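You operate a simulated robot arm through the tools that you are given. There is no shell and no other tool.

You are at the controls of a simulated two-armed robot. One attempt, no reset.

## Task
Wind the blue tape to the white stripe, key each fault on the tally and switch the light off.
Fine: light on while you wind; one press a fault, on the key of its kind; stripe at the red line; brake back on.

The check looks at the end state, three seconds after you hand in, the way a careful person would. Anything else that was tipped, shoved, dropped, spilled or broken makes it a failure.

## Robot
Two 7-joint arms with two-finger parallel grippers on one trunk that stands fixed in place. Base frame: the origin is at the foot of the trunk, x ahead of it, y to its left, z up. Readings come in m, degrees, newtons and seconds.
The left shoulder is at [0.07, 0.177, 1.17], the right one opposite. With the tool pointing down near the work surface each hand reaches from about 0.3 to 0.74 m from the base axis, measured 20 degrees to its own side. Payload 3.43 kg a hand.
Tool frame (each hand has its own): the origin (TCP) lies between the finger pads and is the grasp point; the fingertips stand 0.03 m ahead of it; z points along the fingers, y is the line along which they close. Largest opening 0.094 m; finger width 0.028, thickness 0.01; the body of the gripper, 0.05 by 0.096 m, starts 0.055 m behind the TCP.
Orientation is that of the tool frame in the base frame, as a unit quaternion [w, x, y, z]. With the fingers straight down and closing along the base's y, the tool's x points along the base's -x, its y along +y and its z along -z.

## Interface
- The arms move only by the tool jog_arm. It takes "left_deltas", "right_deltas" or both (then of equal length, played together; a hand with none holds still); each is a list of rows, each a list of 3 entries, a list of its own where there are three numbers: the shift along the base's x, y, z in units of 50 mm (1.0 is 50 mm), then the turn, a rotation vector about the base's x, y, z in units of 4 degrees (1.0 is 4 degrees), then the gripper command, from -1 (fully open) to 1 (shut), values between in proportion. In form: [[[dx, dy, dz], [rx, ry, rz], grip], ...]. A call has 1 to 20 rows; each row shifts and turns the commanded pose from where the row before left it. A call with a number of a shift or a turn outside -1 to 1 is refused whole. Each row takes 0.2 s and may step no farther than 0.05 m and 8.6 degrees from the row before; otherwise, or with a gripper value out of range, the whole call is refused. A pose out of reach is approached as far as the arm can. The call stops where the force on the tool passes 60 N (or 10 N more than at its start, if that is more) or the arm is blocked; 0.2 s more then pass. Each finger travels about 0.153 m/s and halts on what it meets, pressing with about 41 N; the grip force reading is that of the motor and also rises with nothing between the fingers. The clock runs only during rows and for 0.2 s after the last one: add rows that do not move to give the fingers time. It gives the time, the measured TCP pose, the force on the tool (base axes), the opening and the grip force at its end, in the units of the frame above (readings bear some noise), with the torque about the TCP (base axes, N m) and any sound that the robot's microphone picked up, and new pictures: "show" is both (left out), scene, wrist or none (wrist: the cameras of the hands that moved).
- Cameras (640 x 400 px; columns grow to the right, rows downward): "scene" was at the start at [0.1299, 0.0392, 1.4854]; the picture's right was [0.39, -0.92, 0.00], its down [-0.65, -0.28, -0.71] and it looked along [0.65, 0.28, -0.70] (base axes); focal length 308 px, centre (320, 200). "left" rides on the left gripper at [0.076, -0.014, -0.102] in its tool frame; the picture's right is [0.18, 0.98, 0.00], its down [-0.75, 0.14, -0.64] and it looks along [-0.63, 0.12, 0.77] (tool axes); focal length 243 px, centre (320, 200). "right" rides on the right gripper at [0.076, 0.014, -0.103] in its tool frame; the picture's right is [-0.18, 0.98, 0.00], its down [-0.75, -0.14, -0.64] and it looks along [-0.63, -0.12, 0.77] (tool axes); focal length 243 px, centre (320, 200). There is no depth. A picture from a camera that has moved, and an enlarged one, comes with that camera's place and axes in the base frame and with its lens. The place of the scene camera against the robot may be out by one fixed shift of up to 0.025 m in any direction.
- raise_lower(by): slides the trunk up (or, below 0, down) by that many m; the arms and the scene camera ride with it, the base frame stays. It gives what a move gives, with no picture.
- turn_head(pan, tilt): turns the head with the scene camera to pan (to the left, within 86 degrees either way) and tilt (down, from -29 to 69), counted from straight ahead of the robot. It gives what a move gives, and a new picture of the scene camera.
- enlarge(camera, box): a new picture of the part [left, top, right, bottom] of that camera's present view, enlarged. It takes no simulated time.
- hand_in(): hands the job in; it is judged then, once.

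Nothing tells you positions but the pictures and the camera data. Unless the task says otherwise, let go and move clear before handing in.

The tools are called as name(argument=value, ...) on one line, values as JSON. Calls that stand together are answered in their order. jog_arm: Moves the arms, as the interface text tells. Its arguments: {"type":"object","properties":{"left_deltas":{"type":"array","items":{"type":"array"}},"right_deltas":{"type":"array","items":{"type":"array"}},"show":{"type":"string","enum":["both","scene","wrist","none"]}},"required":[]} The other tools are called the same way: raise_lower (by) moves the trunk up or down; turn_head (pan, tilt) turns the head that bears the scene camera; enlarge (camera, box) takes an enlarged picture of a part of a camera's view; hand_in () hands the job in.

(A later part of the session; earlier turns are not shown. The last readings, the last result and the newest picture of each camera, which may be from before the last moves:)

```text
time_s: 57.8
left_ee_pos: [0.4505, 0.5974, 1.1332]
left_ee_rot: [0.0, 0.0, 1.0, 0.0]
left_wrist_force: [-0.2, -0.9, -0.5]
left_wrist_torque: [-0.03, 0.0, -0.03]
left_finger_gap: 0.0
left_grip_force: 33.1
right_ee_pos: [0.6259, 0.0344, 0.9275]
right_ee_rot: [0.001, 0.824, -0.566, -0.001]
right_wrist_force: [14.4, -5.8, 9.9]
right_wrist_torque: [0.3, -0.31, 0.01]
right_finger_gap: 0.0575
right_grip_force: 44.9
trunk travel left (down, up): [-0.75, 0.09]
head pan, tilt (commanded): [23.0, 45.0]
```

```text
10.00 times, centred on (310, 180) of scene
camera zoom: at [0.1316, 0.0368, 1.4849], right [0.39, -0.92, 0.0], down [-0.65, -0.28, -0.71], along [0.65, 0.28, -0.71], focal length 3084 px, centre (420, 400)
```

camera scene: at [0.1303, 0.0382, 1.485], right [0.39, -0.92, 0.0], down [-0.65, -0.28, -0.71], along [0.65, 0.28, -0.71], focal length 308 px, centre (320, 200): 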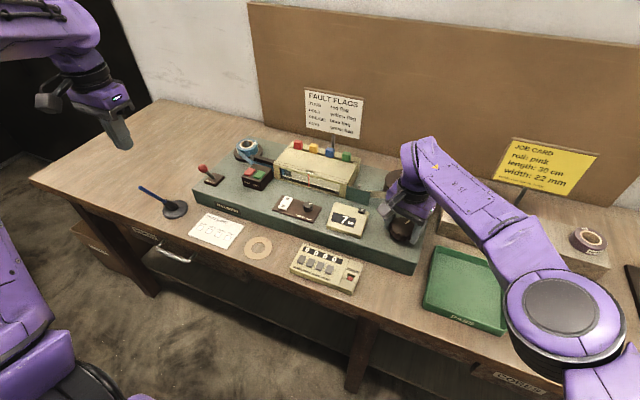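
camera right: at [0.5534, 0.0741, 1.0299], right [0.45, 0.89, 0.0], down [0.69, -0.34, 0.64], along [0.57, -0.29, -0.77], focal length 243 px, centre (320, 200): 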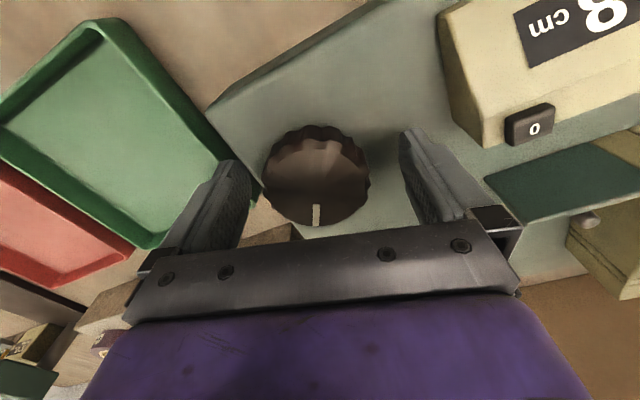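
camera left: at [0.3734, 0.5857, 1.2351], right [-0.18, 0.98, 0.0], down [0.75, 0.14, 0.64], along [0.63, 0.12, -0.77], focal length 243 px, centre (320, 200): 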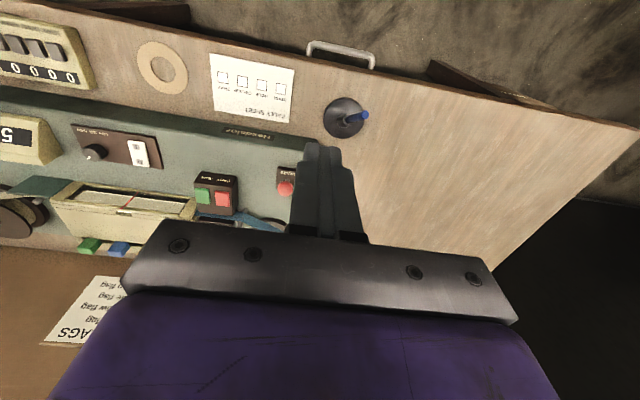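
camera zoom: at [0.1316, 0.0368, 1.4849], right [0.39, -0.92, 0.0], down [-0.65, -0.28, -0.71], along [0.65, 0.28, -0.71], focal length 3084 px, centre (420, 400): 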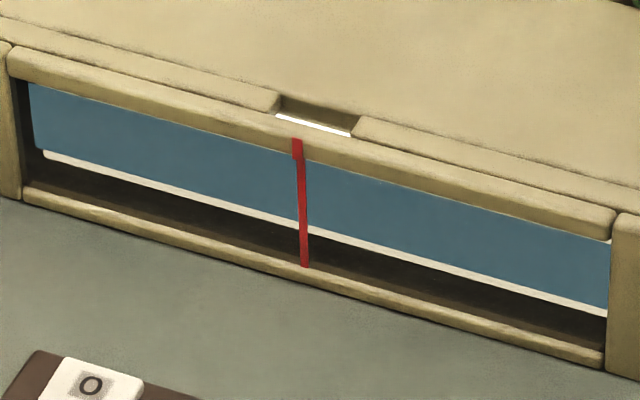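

jog_arm(right_deltas=[[[0, 0, 0], [0, 0, -0.6], 1], [[0, 0, 0], [0, 0, -0.6], 1], [[0, 0, 0], [0, 0, -0.6], 1], [[0, 0, 0], [0, 0, -0.6], 1], [[0, 0, 0], [0, 0, -0.6], 1], [[0, 0, 0], [0, 0, -0.6], 1], [[0, 0, 0], [0, 0, 0], 1]], show="none")

enlarge(camera="scene", box=[278, 162, 342, 198])

enlarge(camera="scene", box=[310, 170, 454, 260])

```text
time_s: 59.4
left_ee_pos: [0.4507, 0.5975, 1.1326]
left_ee_rot: [-0.001, 0.0, 1.0, 0.001]
left_wrist_force: [0.2, 0.0, 0.4]
left_wrist_torque: [-0.02, 0.01, -0.01]
left_finger_gap: 0.0
left_grip_force: 32.4
right_ee_pos: [0.625, 0.0345, 0.9273]
right_ee_rot: [-0.001, 0.748, -0.664, -0.001]
right_wrist_force: [17.6, -8.8, 12.0]
right_wrist_torque: [-0.18, 0.31, 0.03]
right_finger_gap: 0.0575
right_grip_force: 45.3
trunk travel left (down, up): [-0.75, 0.09]
head pan, tilt (commanded): [23.0, 45.0]
```

```text
10.00 times, centred on (310, 180) of scene
camera zoom: at [0.132, 0.0363, 1.4849], right [0.39, -0.92, 0.0], down [-0.65, -0.28, -0.71], along [0.65, 0.28, -0.71], focal length 3084 px, centre (420, 400)
```

zoom: 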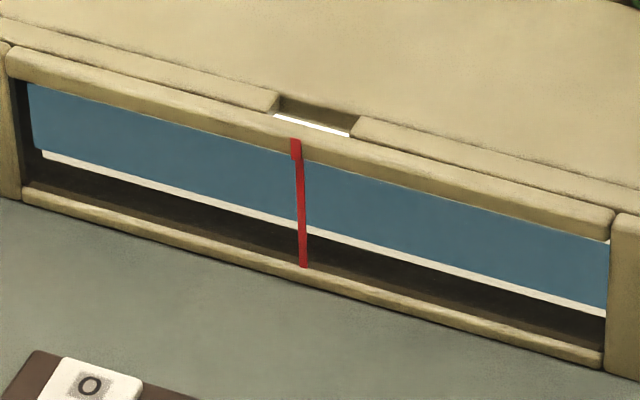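

```text
4.44 times, centred on (382, 215) of scene
camera zoom: at [0.132, 0.0363, 1.4849], right [0.39, -0.92, 0.0], down [-0.65, -0.28, -0.71], along [0.65, 0.28, -0.71], focal length 1370 px, centre (44, 133)
```

zoom: 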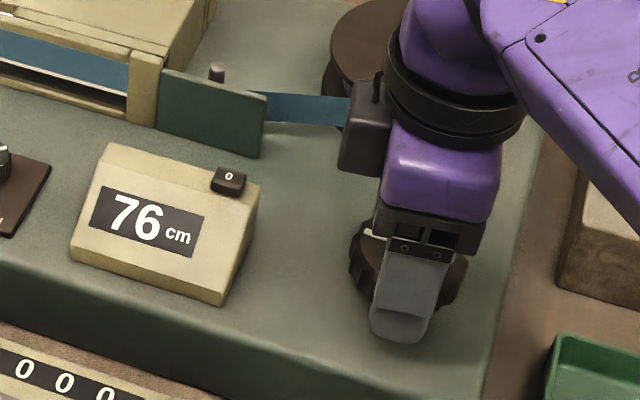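

jog_arm(right_deltas=[[[0, 0, 0], [0, 0, -0.6], 1], [[0, 0, 0], [0, 0, -0.6], 1], [[0, 0, 0], [0, 0, -0.6], 1], [[0, 0, 0], [0, 0, -0.6], 1], [[0, 0, 0], [0, 0, -0.6], 1], [[0, 0, 0], [0, 0, -0.6], 1], [[0, 0, 0], [0, 0, 0], 1]], show="none")

enlarge(camera="scene", box=[278, 162, 342, 198])

```text
time_s: 61.0
left_ee_pos: [0.4508, 0.5978, 1.1337]
left_ee_rot: [0.0, 0.0, 1.0, 0.001]
left_wrist_force: [0.3, 0.1, 0.6]
left_wrist_torque: [0.01, 0.0, -0.02]
left_finger_gap: 0.0002
left_grip_force: 33.6
right_ee_pos: [0.6246, 0.0362, 0.9266]
right_ee_rot: [0.0, -0.659, 0.753, 0.001]
right_wrist_force: [16.6, -7.0, 10.9]
right_wrist_torque: [0.0, -0.22, 0.0]
right_finger_gap: 0.0575
right_grip_force: 45.6
trunk travel left (down, up): [-0.75, 0.09]
head pan, tilt (commanded): [23.0, 45.0]
```

```text
10.00 times, centred on (310, 180) of scene
camera zoom: at [0.1318, 0.0364, 1.485], right [0.39, -0.92, 0.0], down [-0.65, -0.28, -0.71], along [0.65, 0.28, -0.71], focal length 3084 px, centre (420, 400)
```

zoom: 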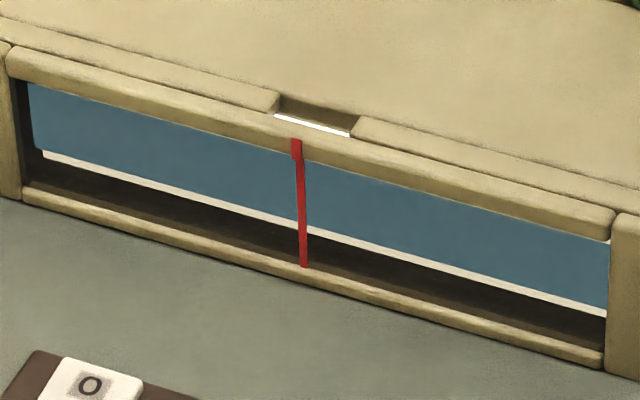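

jog_arm(right_deltas=[[[0, 0, 0], [0, 0, -0.6], 1], [[0, 0, 0], [0, 0, -0.6], 1], [[0, 0, 0], [0, 0, -0.6], 1], [[0, 0, 0], [0, 0, -0.6], 1], [[0, 0, 0], [0, 0, -0.6], 1], [[0, 0, 0], [0, 0, -0.6], 1], [[0, 0, 0], [0, 0, 0], 1]], show="none")

enlarge(camera="scene", box=[278, 162, 342, 198])

```text
time_s: 62.6
left_ee_pos: [0.4506, 0.5975, 1.1337]
left_ee_rot: [-0.001, 0.001, 1.0, 0.0]
left_wrist_force: [0.0, 0.3, -0.1]
left_wrist_torque: [0.01, 0.01, -0.04]
left_finger_gap: 0.0001
left_grip_force: 33.0
right_ee_pos: [0.6238, 0.0341, 0.9278]
right_ee_rot: [0.0, -0.559, 0.829, 0.002]
right_wrist_force: [16.0, -7.0, 9.0]
right_wrist_torque: [0.47, -1.07, -0.03]
right_finger_gap: 0.0575
right_grip_force: 44.6
trunk travel left (down, up): [-0.75, 0.09]
head pan, tilt (commanded): [23.0, 45.0]
```

```text
10.00 times, centred on (310, 180) of scene
camera zoom: at [0.1319, 0.0364, 1.4849], right [0.39, -0.92, 0.0], down [-0.65, -0.28, -0.71], along [0.65, 0.28, -0.71], focal length 3084 px, centre (420, 400)
```

zoom: 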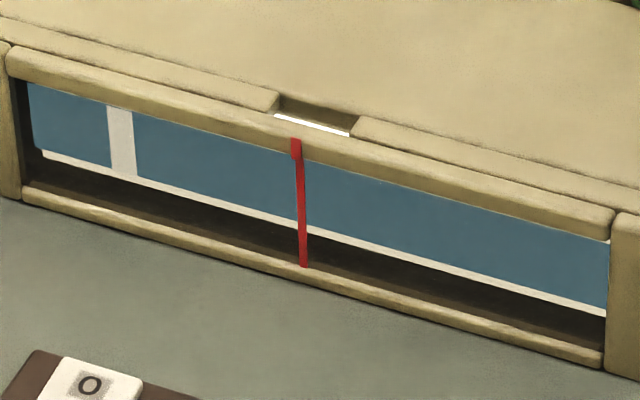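

The white stripe has appeared in the window's left end. Before bringing it to the line I want to be sure I missed no subtle fault, so I'll inspect the visible tape at higher magnification.

enlarge(camera="scene", box=[278, 165, 310, 185])

enlarge(camera="scene", box=[308, 172, 340, 192])

enlarge(camera="left", box=[40, 160, 200, 260])

```text
16.00 times, centred on (294, 175) of scene
camera zoom: at [0.1319, 0.0364, 1.4849], right [0.39, -0.92, 0.0], down [-0.65, -0.28, -0.71], along [0.65, 0.28, -0.71], focal length 4934 px, centre (736, 600)
```

zoom: 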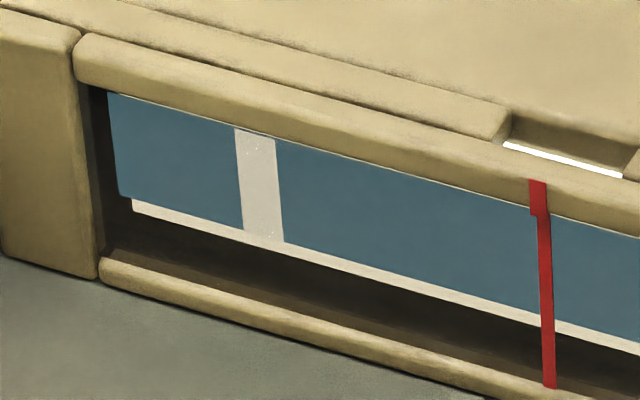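

```text
16.00 times, centred on (324, 182) of scene
camera zoom: at [0.1319, 0.0364, 1.4849], right [0.39, -0.92, 0.0], down [-0.65, -0.28, -0.71], along [0.65, 0.28, -0.71], focal length 4934 px, centre (256, 488)
```

zoom: 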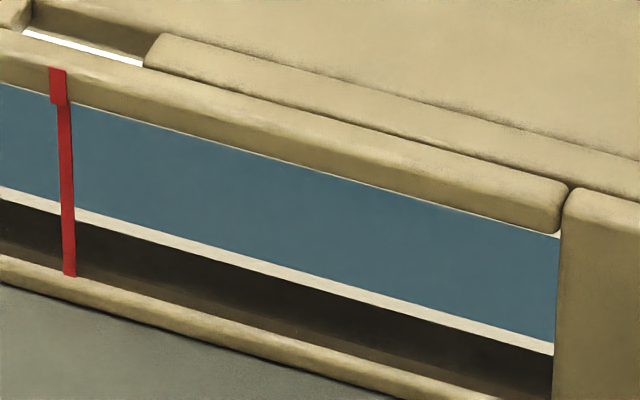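

```text
4.00 times, centred on (120, 210) of left
camera zoom: at [0.3746, 0.5824, 1.2361], right [-0.18, 0.98, 0.0], down [0.75, 0.14, 0.64], along [0.63, 0.12, -0.77], focal length 970 px, centre (1120, 160)
```

zoom: 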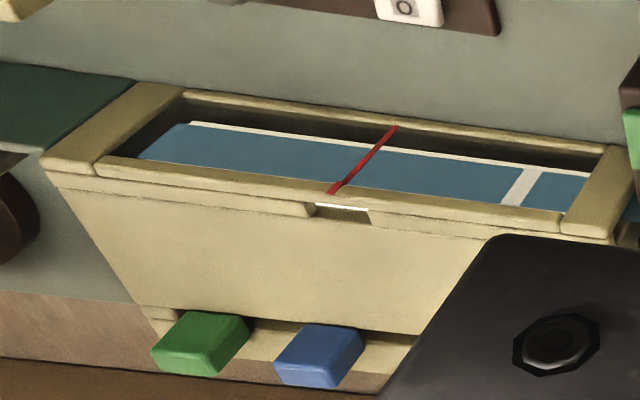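

The visible tape is clean. To be certain about the stretch I passed (subtle creases or frays), I'll rewind in larger steps and inspect each windowful at high magnification.

jog_arm(right_deltas=[[[0, 0, 0], [0, 0, 0.675], 1], [[0, 0, 0], [0, 0, 0.675], 1], [[0, 0, 0], [0, 0, 0.675], 1], [[0, 0, 0], [0, 0, 0.675], 1], [[0, 0, 0], [0, 0, 0.675], 1], [[0, 0, 0], [0, 0, 0.675], 1], [[0, 0, 0], [0, 0, 0.675], 1], [[0, 0, 0], [0, 0, 0.675], 1], [[0, 0, 0], [0, 0, 0.675], 1], [[0, 0, 0], [0, 0, 0.675], 1], [[0, 0, 0], [0, 0, 0.675], 1], [[0, 0, 0], [0, 0, 0.675], 1], [[0, 0, 0], [0, 0, 0.675], 1], [[0, 0, 0], [0, 0, 0.675], 1], [[0, 0, 0], [0, 0, 0.675], 1], [[0, 0, 0], [0, 0, 0.675], 1], [[0, 0, 0], [0, 0, 0.675], 1], [[0, 0, 0], [0, 0, 0.675], 1], [[0, 0, 0], [0, 0, 0.675], 1], [[0, 0, 0], [0, 0, 0], 1]], show="none")

enlarge(camera="scene", box=[278, 165, 310, 185])

enlarge(camera="scene", box=[308, 172, 340, 192])

enlarge(camera="scene", box=[310, 170, 454, 260])

```text
time_s: 66.8
left_ee_pos: [0.4513, 0.5969, 1.1329]
left_ee_rot: [-0.001, 0.0, 1.0, 0.001]
left_wrist_force: [-0.2, 0.0, -0.8]
left_wrist_torque: [0.03, -0.02, 0.03]
left_finger_gap: 0.0
left_grip_force: 33.1
right_ee_pos: [0.6252, 0.0342, 0.9271]
right_ee_rot: [0.001, 0.863, -0.505, -0.002]
right_wrist_force: [12.1, -7.6, 3.0]
right_wrist_torque: [-0.61, -0.4, -0.01]
right_finger_gap: 0.0575
right_grip_force: 44.8
trunk travel left (down, up): [-0.75, 0.09]
head pan, tilt (commanded): [23.0, 45.0]
```

```text
16.00 times, centred on (294, 175) of scene
camera zoom: at [0.1322, 0.0363, 1.4849], right [0.39, -0.92, 0.0], down [-0.65, -0.28, -0.71], along [0.65, 0.28, -0.71], focal length 4934 px, centre (736, 600)
```

zoom: 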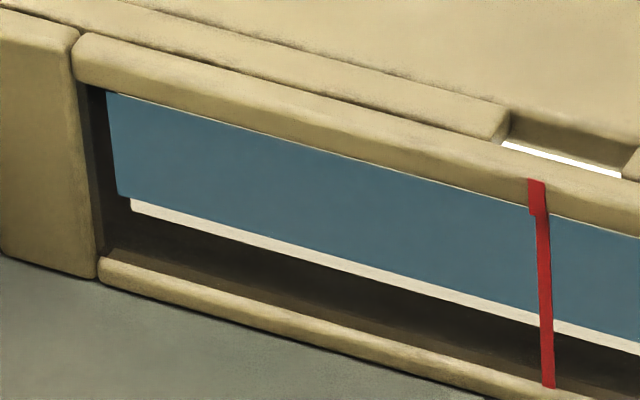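

```text
16.00 times, centred on (324, 182) of scene
camera zoom: at [0.1322, 0.0363, 1.4849], right [0.39, -0.92, 0.0], down [-0.65, -0.28, -0.71], along [0.65, 0.28, -0.71], focal length 4934 px, centre (256, 488)
```

zoom: 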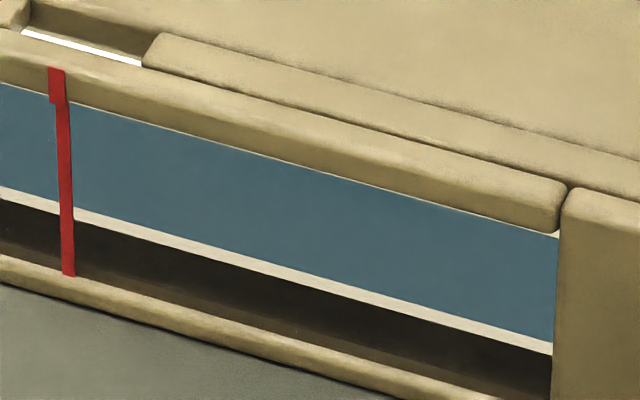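

```text
4.44 times, centred on (382, 215) of scene
camera zoom: at [0.1322, 0.0363, 1.4849], right [0.39, -0.92, 0.0], down [-0.65, -0.28, -0.71], along [0.65, 0.28, -0.71], focal length 1370 px, centre (44, 133)
```

zoom: 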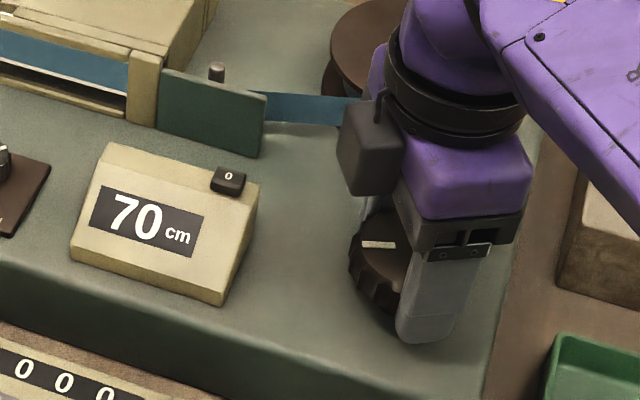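

Clean at 70 cm. Rewinding another windowful.

jog_arm(right_deltas=[[[0, 0, 0], [0, 0, 0.675], 1], [[0, 0, 0], [0, 0, 0.675], 1], [[0, 0, 0], [0, 0, 0.675], 1], [[0, 0, 0], [0, 0, 0.675], 1], [[0, 0, 0], [0, 0, 0.675], 1], [[0, 0, 0], [0, 0, 0.675], 1], [[0, 0, 0], [0, 0, 0.675], 1], [[0, 0, 0], [0, 0, 0.675], 1], [[0, 0, 0], [0, 0, 0.675], 1], [[0, 0, 0], [0, 0, 0.675], 1], [[0, 0, 0], [0, 0, 0.675], 1], [[0, 0, 0], [0, 0, 0.675], 1], [[0, 0, 0], [0, 0, 0.675], 1], [[0, 0, 0], [0, 0, 0.675], 1], [[0, 0, 0], [0, 0, 0.675], 1], [[0, 0, 0], [0, 0, 0.675], 1], [[0, 0, 0], [0, 0, 0.675], 1], [[0, 0, 0], [0, 0, 0.675], 1], [[0, 0, 0], [0, 0, 0.675], 1], [[0, 0, 0], [0, 0, 0], 1]], show="none")

enlarge(camera="scene", box=[278, 165, 310, 185])

enlarge(camera="scene", box=[308, 172, 340, 192])

enlarge(camera="left", box=[40, 160, 200, 260])

```text
time_s: 71.0
left_ee_pos: [0.4506, 0.5975, 1.1327]
left_ee_rot: [-0.001, 0.0, 1.0, 0.001]
left_wrist_force: [-0.3, 0.5, 0.6]
left_wrist_torque: [-0.02, 0.0, 0.0]
left_finger_gap: 0.0001
left_grip_force: 33.2
right_ee_pos: [0.6249, 0.0345, 0.9269]
right_ee_rot: [0.0, 0.997, -0.081, -0.001]
right_wrist_force: [9.3, -10.0, 1.5]
right_wrist_torque: [-0.54, 0.64, 0.02]
right_finger_gap: 0.0575
right_grip_force: 45.3
trunk travel left (down, up): [-0.75, 0.09]
head pan, tilt (commanded): [23.0, 45.0]
```

```text
16.00 times, centred on (294, 175) of scene
camera zoom: at [0.1321, 0.0358, 1.4849], right [0.39, -0.92, 0.0], down [-0.65, -0.28, -0.71], along [0.65, 0.28, -0.71], focal length 4934 px, centre (736, 600)
```

zoom: 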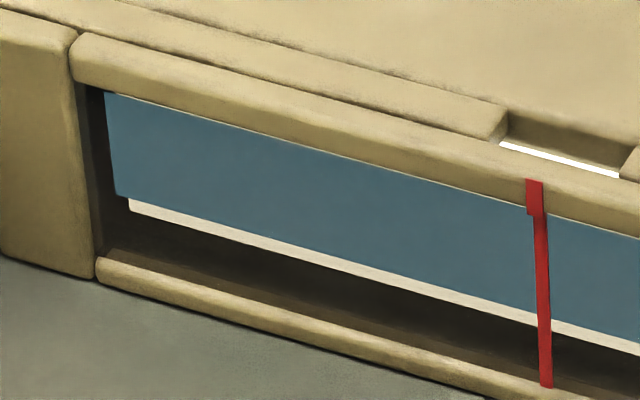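

```text
16.00 times, centred on (324, 182) of scene
camera zoom: at [0.1321, 0.0358, 1.4849], right [0.39, -0.92, 0.0], down [-0.65, -0.28, -0.71], along [0.65, 0.28, -0.71], focal length 4934 px, centre (256, 488)
```

zoom: 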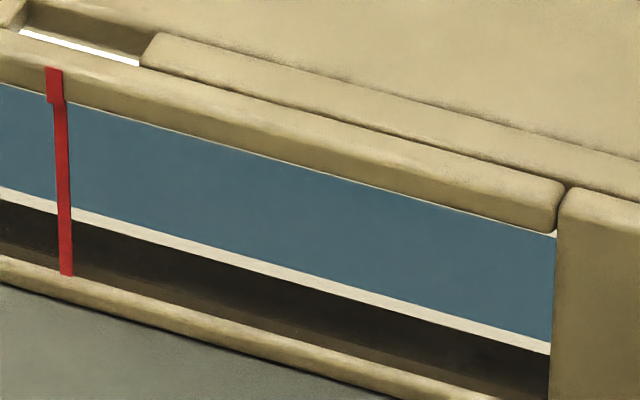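

```text
4.00 times, centred on (120, 210) of left
camera zoom: at [0.3747, 0.5822, 1.2362], right [-0.18, 0.98, 0.0], down [0.75, 0.14, 0.64], along [0.63, 0.12, -0.77], focal length 970 px, centre (1120, 160)
```

zoom: 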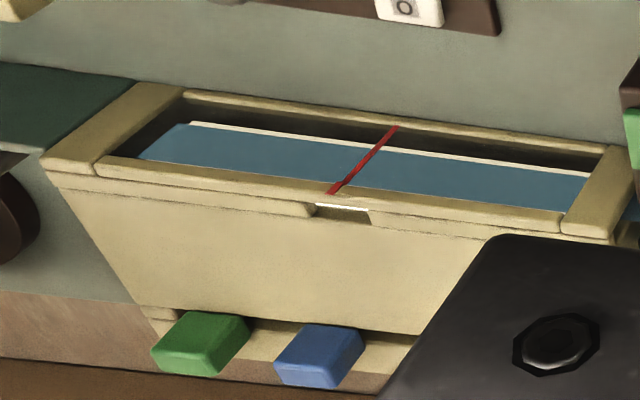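

jog_arm(right_deltas=[[[0, 0, 0], [0, 0, 0.675], 1], [[0, 0, 0], [0, 0, 0.675], 1], [[0, 0, 0], [0, 0, 0.675], 1], [[0, 0, 0], [0, 0, 0.675], 1], [[0, 0, 0], [0, 0, 0.675], 1], [[0, 0, 0], [0, 0, 0.675], 1], [[0, 0, 0], [0, 0, 0.675], 1], [[0, 0, 0], [0, 0, 0.675], 1], [[0, 0, 0], [0, 0, 0.675], 1], [[0, 0, 0], [0, 0, 0.675], 1], [[0, 0, 0], [0, 0, 0.675], 1], [[0, 0, 0], [0, 0, 0.675], 1], [[0, 0, 0], [0, 0, 0.675], 1], [[0, 0, 0], [0, 0, 0.675], 1], [[0, 0, 0], [0, 0, 0.675], 1], [[0, 0, 0], [0, 0, 0.675], 1], [[0, 0, 0], [0, 0, 0.675], 1], [[0, 0, 0], [0, 0, 0.675], 1], [[0, 0, 0], [0, 0, 0.675], 1], [[0, 0, 0], [0, 0, 0], 1]], show="none")

enlarge(camera="scene", box=[278, 165, 310, 185])

enlarge(camera="scene", box=[308, 172, 340, 192])

enlarge(camera="scene", box=[310, 170, 454, 260])

```text
time_s: 75.2
left_ee_pos: [0.4514, 0.5974, 1.1331]
left_ee_rot: [-0.001, 0.0, 1.0, 0.001]
left_wrist_force: [-0.6, -0.6, -0.5]
left_wrist_torque: [-0.02, 0.01, -0.02]
left_finger_gap: 0.0002
left_grip_force: 33.4
right_ee_pos: [0.6248, 0.0347, 0.9268]
right_ee_rot: [-0.001, 0.934, 0.358, -0.001]
right_wrist_force: [10.0, -9.8, 1.3]
right_wrist_torque: [-0.53, 0.37, 0.05]
right_finger_gap: 0.0574
right_grip_force: 45.1
trunk travel left (down, up): [-0.75, 0.09]
head pan, tilt (commanded): [23.0, 45.0]
```

```text
16.00 times, centred on (294, 175) of scene
camera zoom: at [0.132, 0.0354, 1.4849], right [0.39, -0.92, 0.0], down [-0.65, -0.28, -0.71], along [0.65, 0.28, -0.71], focal length 4934 px, centre (736, 600)
```

zoom: 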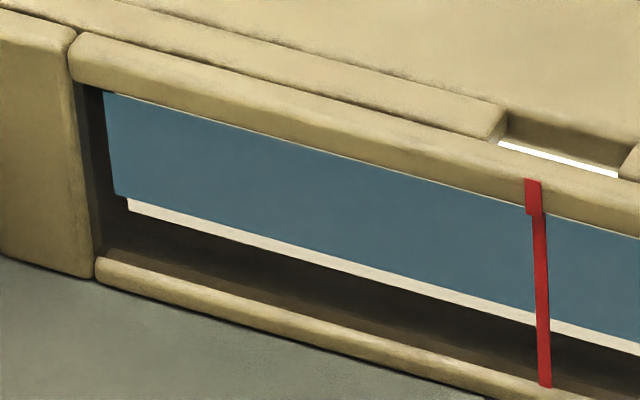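

```text
16.00 times, centred on (324, 182) of scene
camera zoom: at [0.132, 0.0354, 1.4849], right [0.39, -0.92, 0.0], down [-0.65, -0.28, -0.71], along [0.65, 0.28, -0.71], focal length 4934 px, centre (256, 488)
```

zoom: 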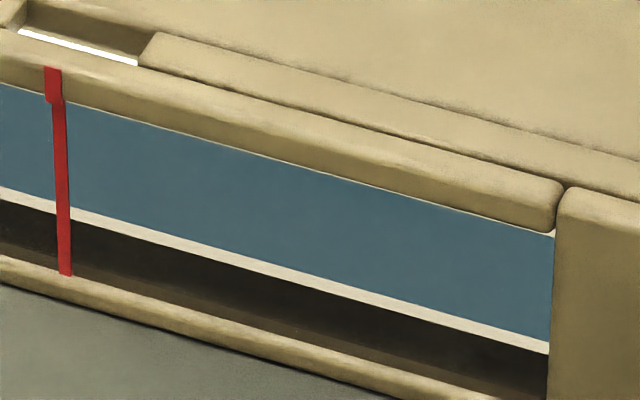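

```text
4.44 times, centred on (382, 215) of scene
camera zoom: at [0.132, 0.0354, 1.4849], right [0.39, -0.92, 0.0], down [-0.65, -0.28, -0.71], along [0.65, 0.28, -0.71], focal length 1370 px, centre (44, 133)
```

zoom: 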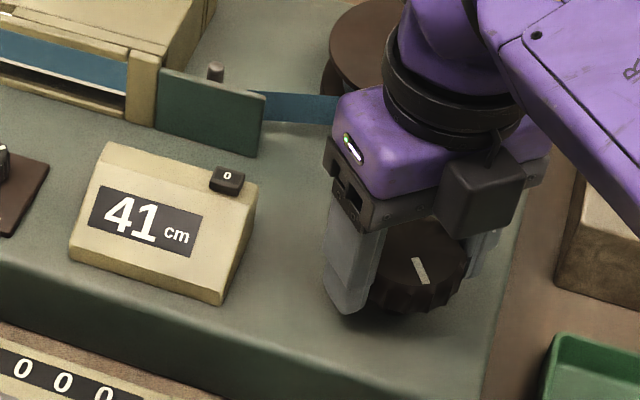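

Clean at 41 cm too. One more rewind to overlap with the hole region.

jog_arm(right_deltas=[[[0, 0, 0], [0, 0, 0.675], 1], [[0, 0, 0], [0, 0, 0.675], 1], [[0, 0, 0], [0, 0, 0.675], 1], [[0, 0, 0], [0, 0, 0.675], 1], [[0, 0, 0], [0, 0, 0.675], 1], [[0, 0, 0], [0, 0, 0.675], 1], [[0, 0, 0], [0, 0, 0.675], 1], [[0, 0, 0], [0, 0, 0.675], 1], [[0, 0, 0], [0, 0, 0.675], 1], [[0, 0, 0], [0, 0, 0.675], 1], [[0, 0, 0], [0, 0, 0.675], 1], [[0, 0, 0], [0, 0, 0.675], 1], [[0, 0, 0], [0, 0, 0.675], 1], [[0, 0, 0], [0, 0, 0.675], 1], [[0, 0, 0], [0, 0, 0], 1]], show="none")

enlarge(camera="scene", box=[278, 165, 310, 185])

enlarge(camera="scene", box=[308, 172, 340, 192])

enlarge(camera="left", box=[40, 160, 200, 260])

```text
time_s: 78.4
left_ee_pos: [0.4505, 0.5978, 1.1328]
left_ee_rot: [-0.001, 0.0, 1.0, 0.001]
left_wrist_force: [0.2, -0.2, 0.0]
left_wrist_torque: [0.03, 0.06, 0.03]
left_finger_gap: 0.0
left_grip_force: 32.8
right_ee_pos: [0.6254, 0.0346, 0.9277]
right_ee_rot: [0.0, 0.768, 0.641, 0.0]
right_wrist_force: [8.3, -9.5, -0.6]
right_wrist_torque: [-0.34, -0.16, 0.0]
right_finger_gap: 0.0577
right_grip_force: 44.5
trunk travel left (down, up): [-0.75, 0.09]
head pan, tilt (commanded): [23.0, 45.0]
```

```text
16.00 times, centred on (294, 175) of scene
camera zoom: at [0.132, 0.0351, 1.4849], right [0.39, -0.92, 0.0], down [-0.65, -0.28, -0.71], along [0.65, 0.28, -0.71], focal length 4934 px, centre (736, 600)
```

zoom: 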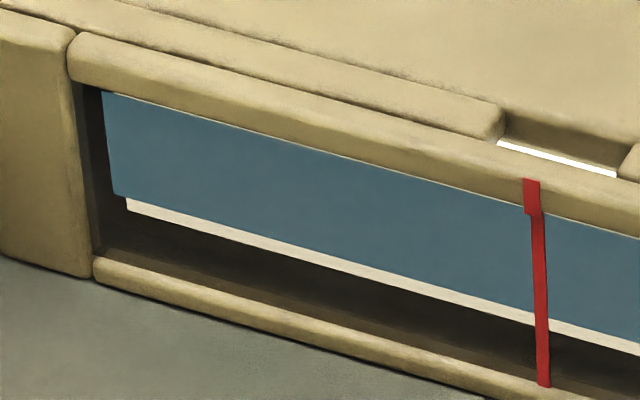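

```text
16.00 times, centred on (324, 182) of scene
camera zoom: at [0.132, 0.0351, 1.4849], right [0.39, -0.92, 0.0], down [-0.65, -0.28, -0.71], along [0.65, 0.28, -0.71], focal length 4934 px, centre (256, 488)
```

zoom: 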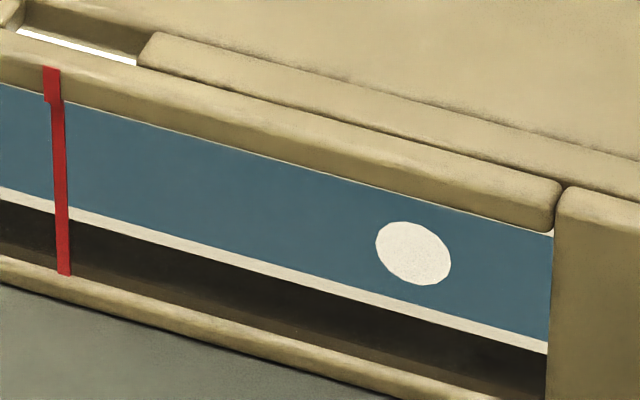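

```text
4.00 times, centred on (120, 210) of left
camera zoom: at [0.3746, 0.5821, 1.2363], right [-0.18, 0.98, 0.0], down [0.75, 0.14, 0.64], along [0.63, 0.12, -0.77], focal length 970 px, centre (1120, 160)
```

zoom: 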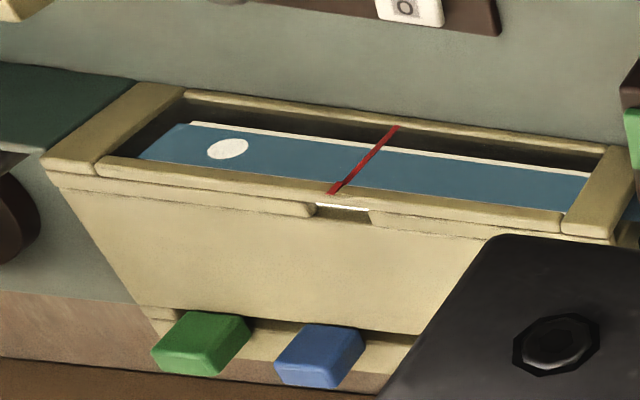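

Only the hole so far. I'll rewind a bit more to check the stretch between splice and hole at the same magnification.

jog_arm(right_deltas=[[[0, 0, 0], [0, 0, 0.675], 1], [[0, 0, 0], [0, 0, 0.675], 1], [[0, 0, 0], [0, 0, 0.675], 1], [[0, 0, 0], [0, 0, 0.675], 1], [[0, 0, 0], [0, 0, 0.675], 1], [[0, 0, 0], [0, 0, 0.675], 1], [[0, 0, 0], [0, 0, 0.675], 1], [[0, 0, 0], [0, 0, 0.675], 1], [[0, 0, 0], [0, 0, 0.675], 1], [[0, 0, 0], [0, 0, 0.675], 1], [[0, 0, 0], [0, 0, 0.675], 1], [[0, 0, 0], [0, 0, 0.675], 1], [[0, 0, 0], [0, 0, 0], 1]], show="none")

enlarge(camera="scene", box=[278, 165, 310, 185])

enlarge(camera="scene", box=[308, 172, 340, 192])

enlarge(camera="scene", box=[310, 170, 454, 260])

```text
time_s: 81.2
left_ee_pos: [0.4508, 0.598, 1.1331]
left_ee_rot: [0.0, 0.0, 1.0, 0.001]
left_wrist_force: [0.8, -0.2, -0.9]
left_wrist_torque: [-0.02, -0.03, 0.01]
left_finger_gap: 0.0
left_grip_force: 32.8
right_ee_pos: [0.6236, 0.0356, 0.9259]
right_ee_rot: [-0.001, 0.558, 0.83, 0.0]
right_wrist_force: [9.3, -8.9, 3.3]
right_wrist_torque: [-0.18, 0.75, 0.0]
right_finger_gap: 0.0577
right_grip_force: 44.7
trunk travel left (down, up): [-0.75, 0.09]
head pan, tilt (commanded): [23.0, 45.0]
```

```text
16.00 times, centred on (294, 175) of scene
camera zoom: at [0.1319, 0.0349, 1.485], right [0.39, -0.92, 0.0], down [-0.65, -0.28, -0.71], along [0.65, 0.28, -0.71], focal length 4934 px, centre (736, 600)
```

zoom: 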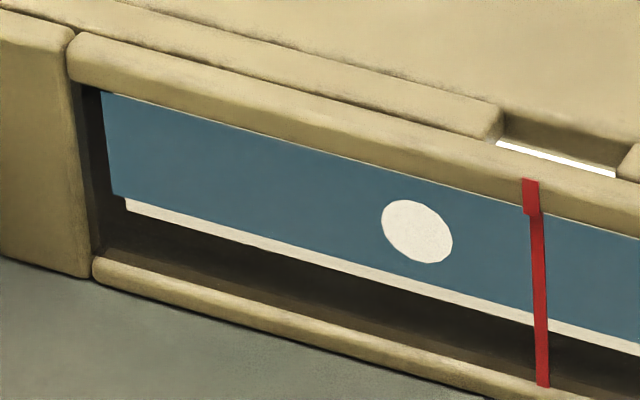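

```text
16.00 times, centred on (324, 182) of scene
camera zoom: at [0.1319, 0.0349, 1.485], right [0.39, -0.92, 0.0], down [-0.65, -0.28, -0.71], along [0.65, 0.28, -0.71], focal length 4934 px, centre (256, 488)
```

zoom: 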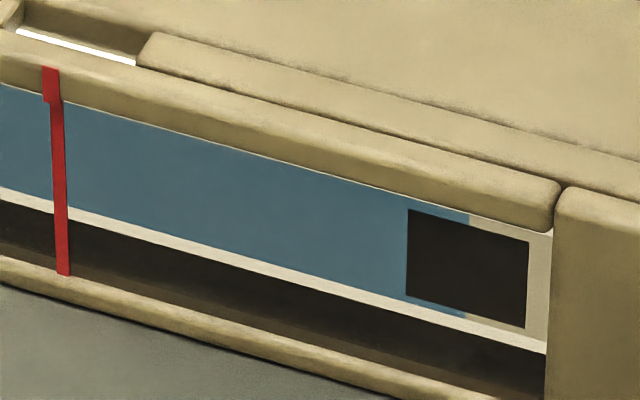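

```text
4.44 times, centred on (382, 215) of scene
camera zoom: at [0.1319, 0.0349, 1.485], right [0.39, -0.92, 0.0], down [-0.65, -0.28, -0.71], along [0.65, 0.28, -0.71], focal length 1370 px, centre (44, 133)
```

zoom: 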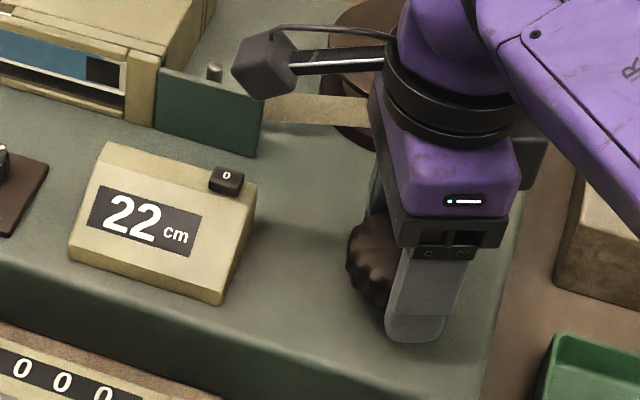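

The black patch straddles the blue/cream seam – it's the splice. I'll test even higher magnification to see if anything faint shows on the blue.

enlarge(camera="scene", box=[282, 167, 298, 177])

enlarge(camera="scene", box=[310, 175, 326, 185])

```text
16.00 times, centred on (290, 172) of scene
camera zoom: at [0.1319, 0.0349, 1.485], right [0.39, -0.92, 0.0], down [-0.65, -0.28, -0.71], along [0.65, 0.28, -0.71], focal length 4934 px, centre (800, 648)
```

zoom: 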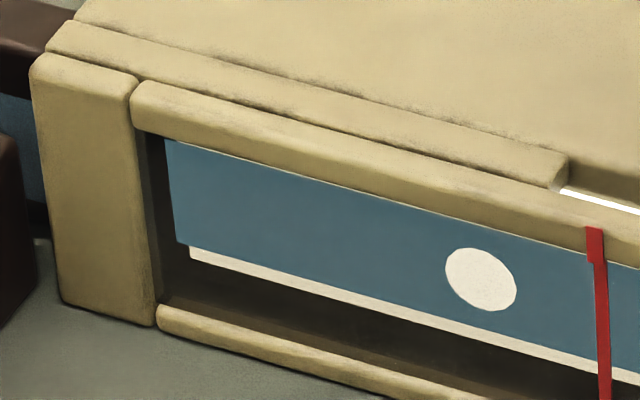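

```text
16.00 times, centred on (318, 180) of scene
camera zoom: at [0.1319, 0.0349, 1.485], right [0.39, -0.92, 0.0], down [-0.65, -0.28, -0.71], along [0.65, 0.28, -0.71], focal length 4934 px, centre (352, 520)
```

zoom: 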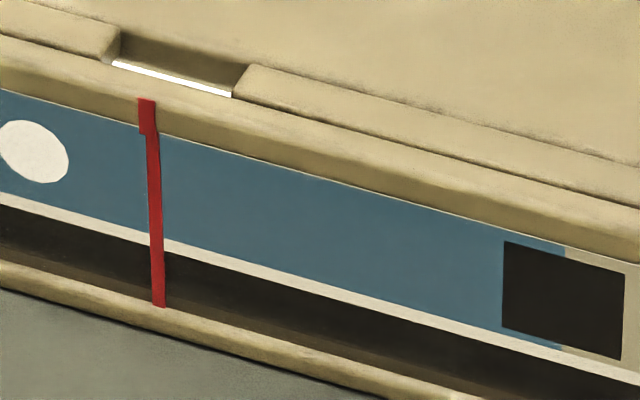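

Zoom is capped at 16×, but the parked left wrist camera is closer to the window; I'll use it for a finer second inspection on the forward pass.

enlarge(camera="left", box=[70, 182, 130, 219])

enlarge(camera="left", box=[128, 186, 192, 226])

```text
10.67 times, centred on (100, 200) of left
camera zoom: at [0.3746, 0.582, 1.2364], right [-0.18, 0.98, 0.0], down [0.75, 0.14, 0.64], along [0.63, 0.12, -0.77], focal length 2588 px, centre (2667, 195)
```

zoom: 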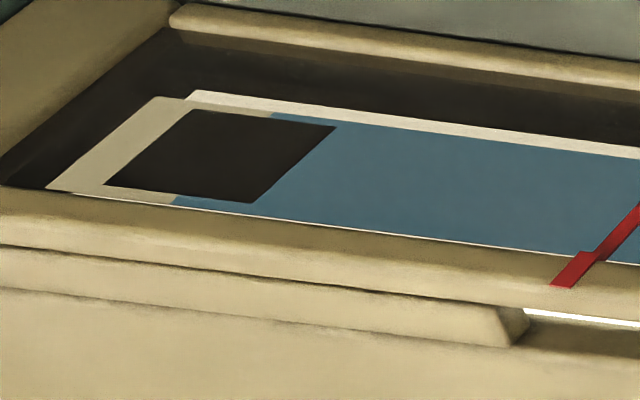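

```text
10.00 times, centred on (160, 206) of left
camera zoom: at [0.3746, 0.582, 1.2364], right [-0.18, 0.98, 0.0], down [0.75, 0.14, 0.64], along [0.63, 0.12, -0.77], focal length 2426 px, centre (1920, 140)
```

zoom: 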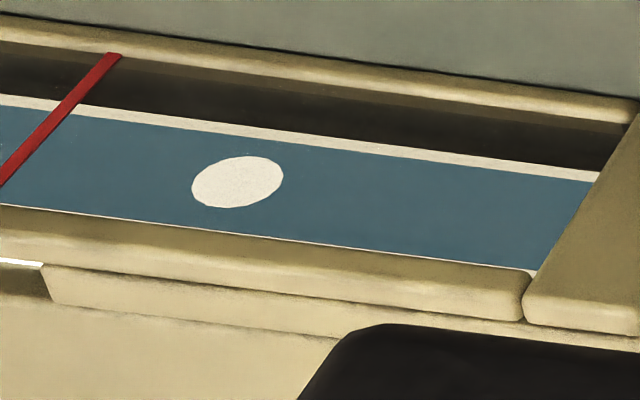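

From this angle the tape's full width is visible, edges included. I'll wind forward one windowful at a time and inspect with both views.

jog_arm(right_deltas=[[[0, 0, 0], [0, 0, -0.675], 1], [[0, 0, 0], [0, 0, -0.675], 1], [[0, 0, 0], [0, 0, -0.675], 1], [[0, 0, 0], [0, 0, -0.675], 1], [[0, 0, 0], [0, 0, -0.675], 1], [[0, 0, 0], [0, 0, -0.675], 1], [[0, 0, 0], [0, 0, -0.675], 1], [[0, 0, 0], [0, 0, -0.675], 1], [[0, 0, 0], [0, 0, -0.675], 1], [[0, 0, 0], [0, 0, -0.675], 1], [[0, 0, 0], [0, 0, -0.675], 1], [[0, 0, 0], [0, 0, -0.675], 1], [[0, 0, 0], [0, 0, -0.675], 1], [[0, 0, 0], [0, 0, -0.675], 1], [[0, 0, 0], [0, 0, -0.675], 1], [[0, 0, 0], [0, 0, -0.675], 1], [[0, 0, 0], [0, 0, -0.675], 1], [[0, 0, 0], [0, 0, -0.675], 1], [[0, 0, 0], [0, 0, -0.675], 1], [[0, 0, 0], [0, 0, 0], 1]], show="none")

enlarge(camera="left", box=[70, 182, 130, 219])

enlarge(camera="left", box=[128, 186, 192, 226])

```text
time_s: 85.4
left_ee_pos: [0.4511, 0.5958, 1.1329]
left_ee_rot: [-0.001, 0.0, 1.0, 0.001]
left_wrist_force: [-1.1, 0.4, 0.0]
left_wrist_torque: [0.0, 0.0, 0.0]
left_finger_gap: 0.0
left_grip_force: 32.5
right_ee_pos: [0.6247, 0.0343, 0.9274]
right_ee_rot: [-0.001, 0.863, 0.505, 0.0]
right_wrist_force: [12.1, -8.1, 5.3]
right_wrist_torque: [0.0, -0.14, -0.03]
right_finger_gap: 0.0576
right_grip_force: 44.8
trunk travel left (down, up): [-0.75, 0.09]
head pan, tilt (commanded): [23.0, 45.0]
```

```text
10.67 times, centred on (100, 200) of left
camera zoom: at [0.3745, 0.5825, 1.2362], right [-0.18, 0.98, 0.0], down [0.75, 0.14, 0.64], along [0.63, 0.12, -0.77], focal length 2588 px, centre (2667, 195)
```

zoom: 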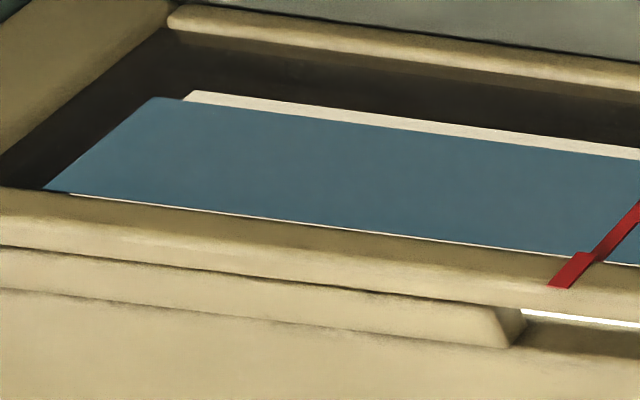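

```text
10.00 times, centred on (160, 206) of left
camera zoom: at [0.3745, 0.5825, 1.2362], right [-0.18, 0.98, 0.0], down [0.75, 0.14, 0.64], along [0.63, 0.12, -0.77], focal length 2426 px, centre (1920, 140)
```

zoom: 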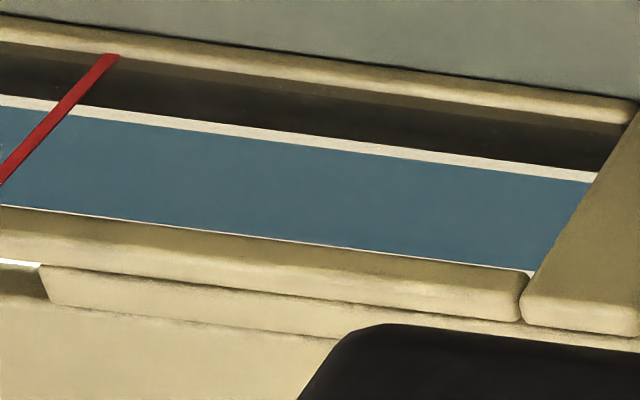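

Clean. Next windowful.

jog_arm(right_deltas=[[[0, 0, 0], [0, 0, -0.675], 1], [[0, 0, 0], [0, 0, -0.675], 1], [[0, 0, 0], [0, 0, -0.675], 1], [[0, 0, 0], [0, 0, -0.675], 1], [[0, 0, 0], [0, 0, -0.675], 1], [[0, 0, 0], [0, 0, -0.675], 1], [[0, 0, 0], [0, 0, -0.675], 1], [[0, 0, 0], [0, 0, -0.675], 1], [[0, 0, 0], [0, 0, -0.675], 1], [[0, 0, 0], [0, 0, -0.675], 1], [[0, 0, 0], [0, 0, -0.675], 1], [[0, 0, 0], [0, 0, -0.675], 1], [[0, 0, 0], [0, 0, -0.675], 1], [[0, 0, 0], [0, 0, -0.675], 1], [[0, 0, 0], [0, 0, -0.675], 1], [[0, 0, 0], [0, 0, -0.675], 1], [[0, 0, 0], [0, 0, -0.675], 1], [[0, 0, 0], [0, 0, -0.675], 1], [[0, 0, 0], [0, 0, -0.675], 1], [[0, 0, 0], [0, 0, 0], 1]], show="none")

enlarge(camera="left", box=[70, 182, 130, 219])

enlarge(camera="left", box=[128, 186, 192, 226])

enlarge(camera="scene", box=[310, 170, 454, 260])

```text
time_s: 89.6
left_ee_pos: [0.4506, 0.5964, 1.1331]
left_ee_rot: [0.0, 0.0, 1.0, 0.001]
left_wrist_force: [-0.7, 0.2, 0.3]
left_wrist_torque: [-0.03, 0.03, -0.01]
left_finger_gap: 0.0
left_grip_force: 32.4
right_ee_pos: [0.6254, 0.0344, 0.9261]
right_ee_rot: [0.0, 0.997, 0.082, -0.002]
right_wrist_force: [14.7, -9.4, 8.5]
right_wrist_torque: [0.04, -0.29, 0.02]
right_finger_gap: 0.0577
right_grip_force: 45.2
trunk travel left (down, up): [-0.75, 0.09]
head pan, tilt (commanded): [23.0, 45.0]
```

```text
10.67 times, centred on (100, 200) of left
camera zoom: at [0.3744, 0.5821, 1.2364], right [-0.18, 0.98, 0.0], down [0.75, 0.14, 0.64], along [0.63, 0.12, -0.77], focal length 2588 px, centre (2667, 195)
```

zoom: 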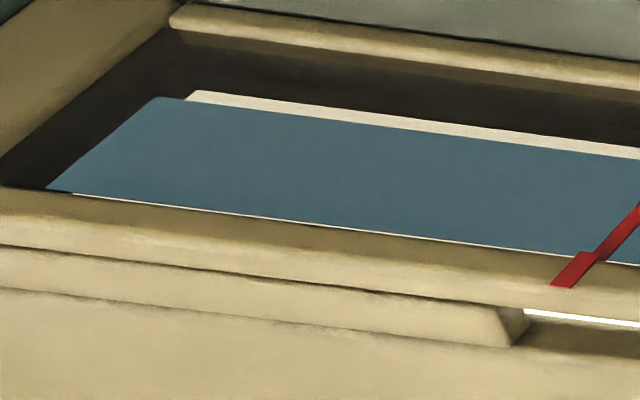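

```text
10.00 times, centred on (160, 206) of left
camera zoom: at [0.3744, 0.5821, 1.2364], right [-0.18, 0.98, 0.0], down [0.75, 0.14, 0.64], along [0.63, 0.12, -0.77], focal length 2426 px, centre (1920, 140)
```

zoom: 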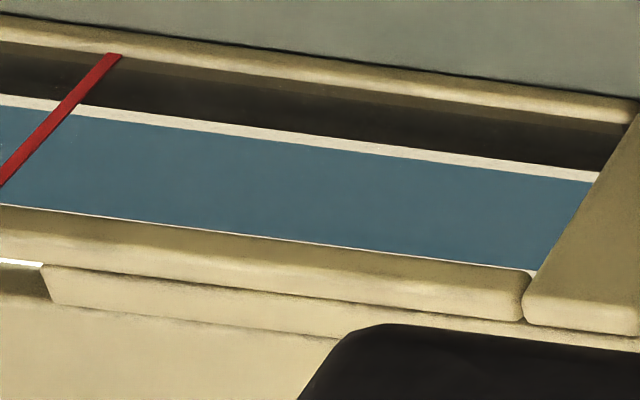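

```text
4.44 times, centred on (382, 215) of scene
camera zoom: at [0.1317, 0.0346, 1.485], right [0.39, -0.92, 0.0], down [-0.65, -0.28, -0.71], along [0.65, 0.28, -0.71], focal length 1370 px, centre (44, 133)
```

zoom: 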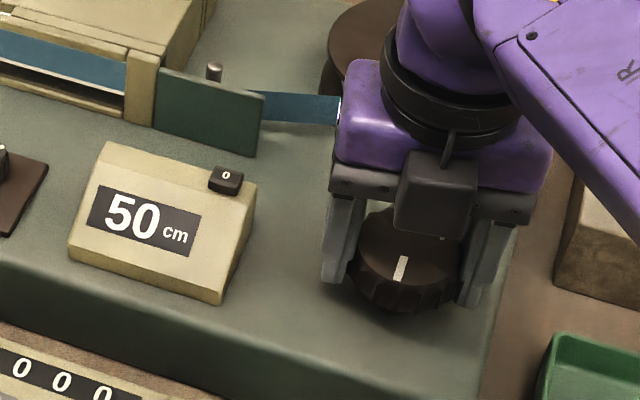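

Clean at 50 cm. Next.

jog_arm(right_deltas=[[[0, 0, 0], [0, 0, -0.675], 1], [[0, 0, 0], [0, 0, -0.675], 1], [[0, 0, 0], [0, 0, -0.675], 1], [[0, 0, 0], [0, 0, -0.675], 1], [[0, 0, 0], [0, 0, -0.675], 1], [[0, 0, 0], [0, 0, -0.675], 1], [[0, 0, 0], [0, 0, -0.675], 1], [[0, 0, 0], [0, 0, -0.675], 1], [[0, 0, 0], [0, 0, -0.675], 1], [[0, 0, 0], [0, 0, -0.675], 1], [[0, 0, 0], [0, 0, -0.675], 1], [[0, 0, 0], [0, 0, -0.675], 1], [[0, 0, 0], [0, 0, -0.675], 1], [[0, 0, 0], [0, 0, -0.675], 1], [[0, 0, 0], [0, 0, -0.675], 1], [[0, 0, 0], [0, 0, -0.675], 1], [[0, 0, 0], [0, 0, -0.675], 1], [[0, 0, 0], [0, 0, -0.675], 1], [[0, 0, 0], [0, 0, -0.675], 1], [[0, 0, 0], [0, 0, 0], 1]], show="none")

enlarge(camera="left", box=[70, 182, 130, 219])

enlarge(camera="left", box=[128, 186, 192, 226])

```text
time_s: 93.8
left_ee_pos: [0.4514, 0.5974, 1.1325]
left_ee_rot: [-0.001, -0.001, 1.0, 0.0]
left_wrist_force: [-0.9, -0.1, 0.5]
left_wrist_torque: [-0.02, -0.02, -0.02]
left_finger_gap: 0.0003
left_grip_force: 33.1
right_ee_pos: [0.6273, 0.0352, 0.9283]
right_ee_rot: [-0.001, 0.934, -0.357, -0.001]
right_wrist_force: [14.9, -7.7, 7.5]
right_wrist_torque: [0.19, -0.67, -0.03]
right_finger_gap: 0.0575
right_grip_force: 45.2
trunk travel left (down, up): [-0.75, 0.09]
head pan, tilt (commanded): [23.0, 45.0]
```

```text
10.67 times, centred on (100, 200) of left
camera zoom: at [0.3746, 0.5823, 1.2362], right [-0.18, 0.98, 0.0], down [0.75, 0.14, 0.64], along [0.63, 0.12, -0.77], focal length 2588 px, centre (2667, 195)
```

zoom: 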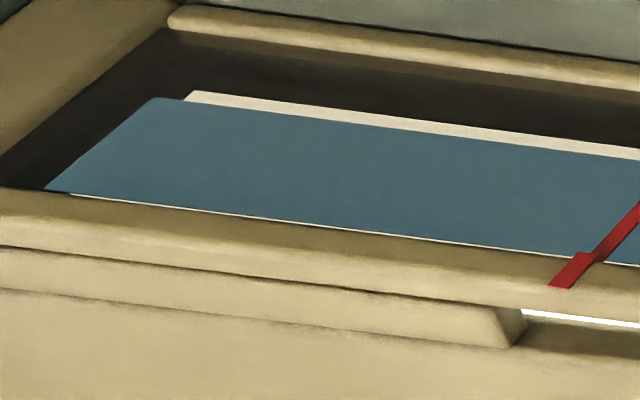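

```text
10.00 times, centred on (160, 206) of left
camera zoom: at [0.3746, 0.5823, 1.2362], right [-0.18, 0.98, 0.0], down [0.75, 0.14, 0.64], along [0.63, 0.12, -0.77], focal length 2426 px, centre (1920, 140)
```

zoom: 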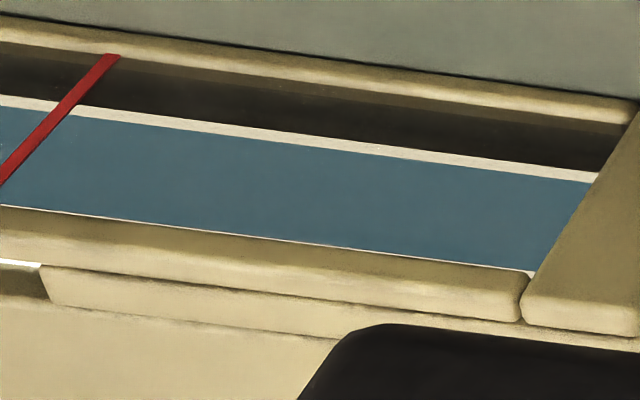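

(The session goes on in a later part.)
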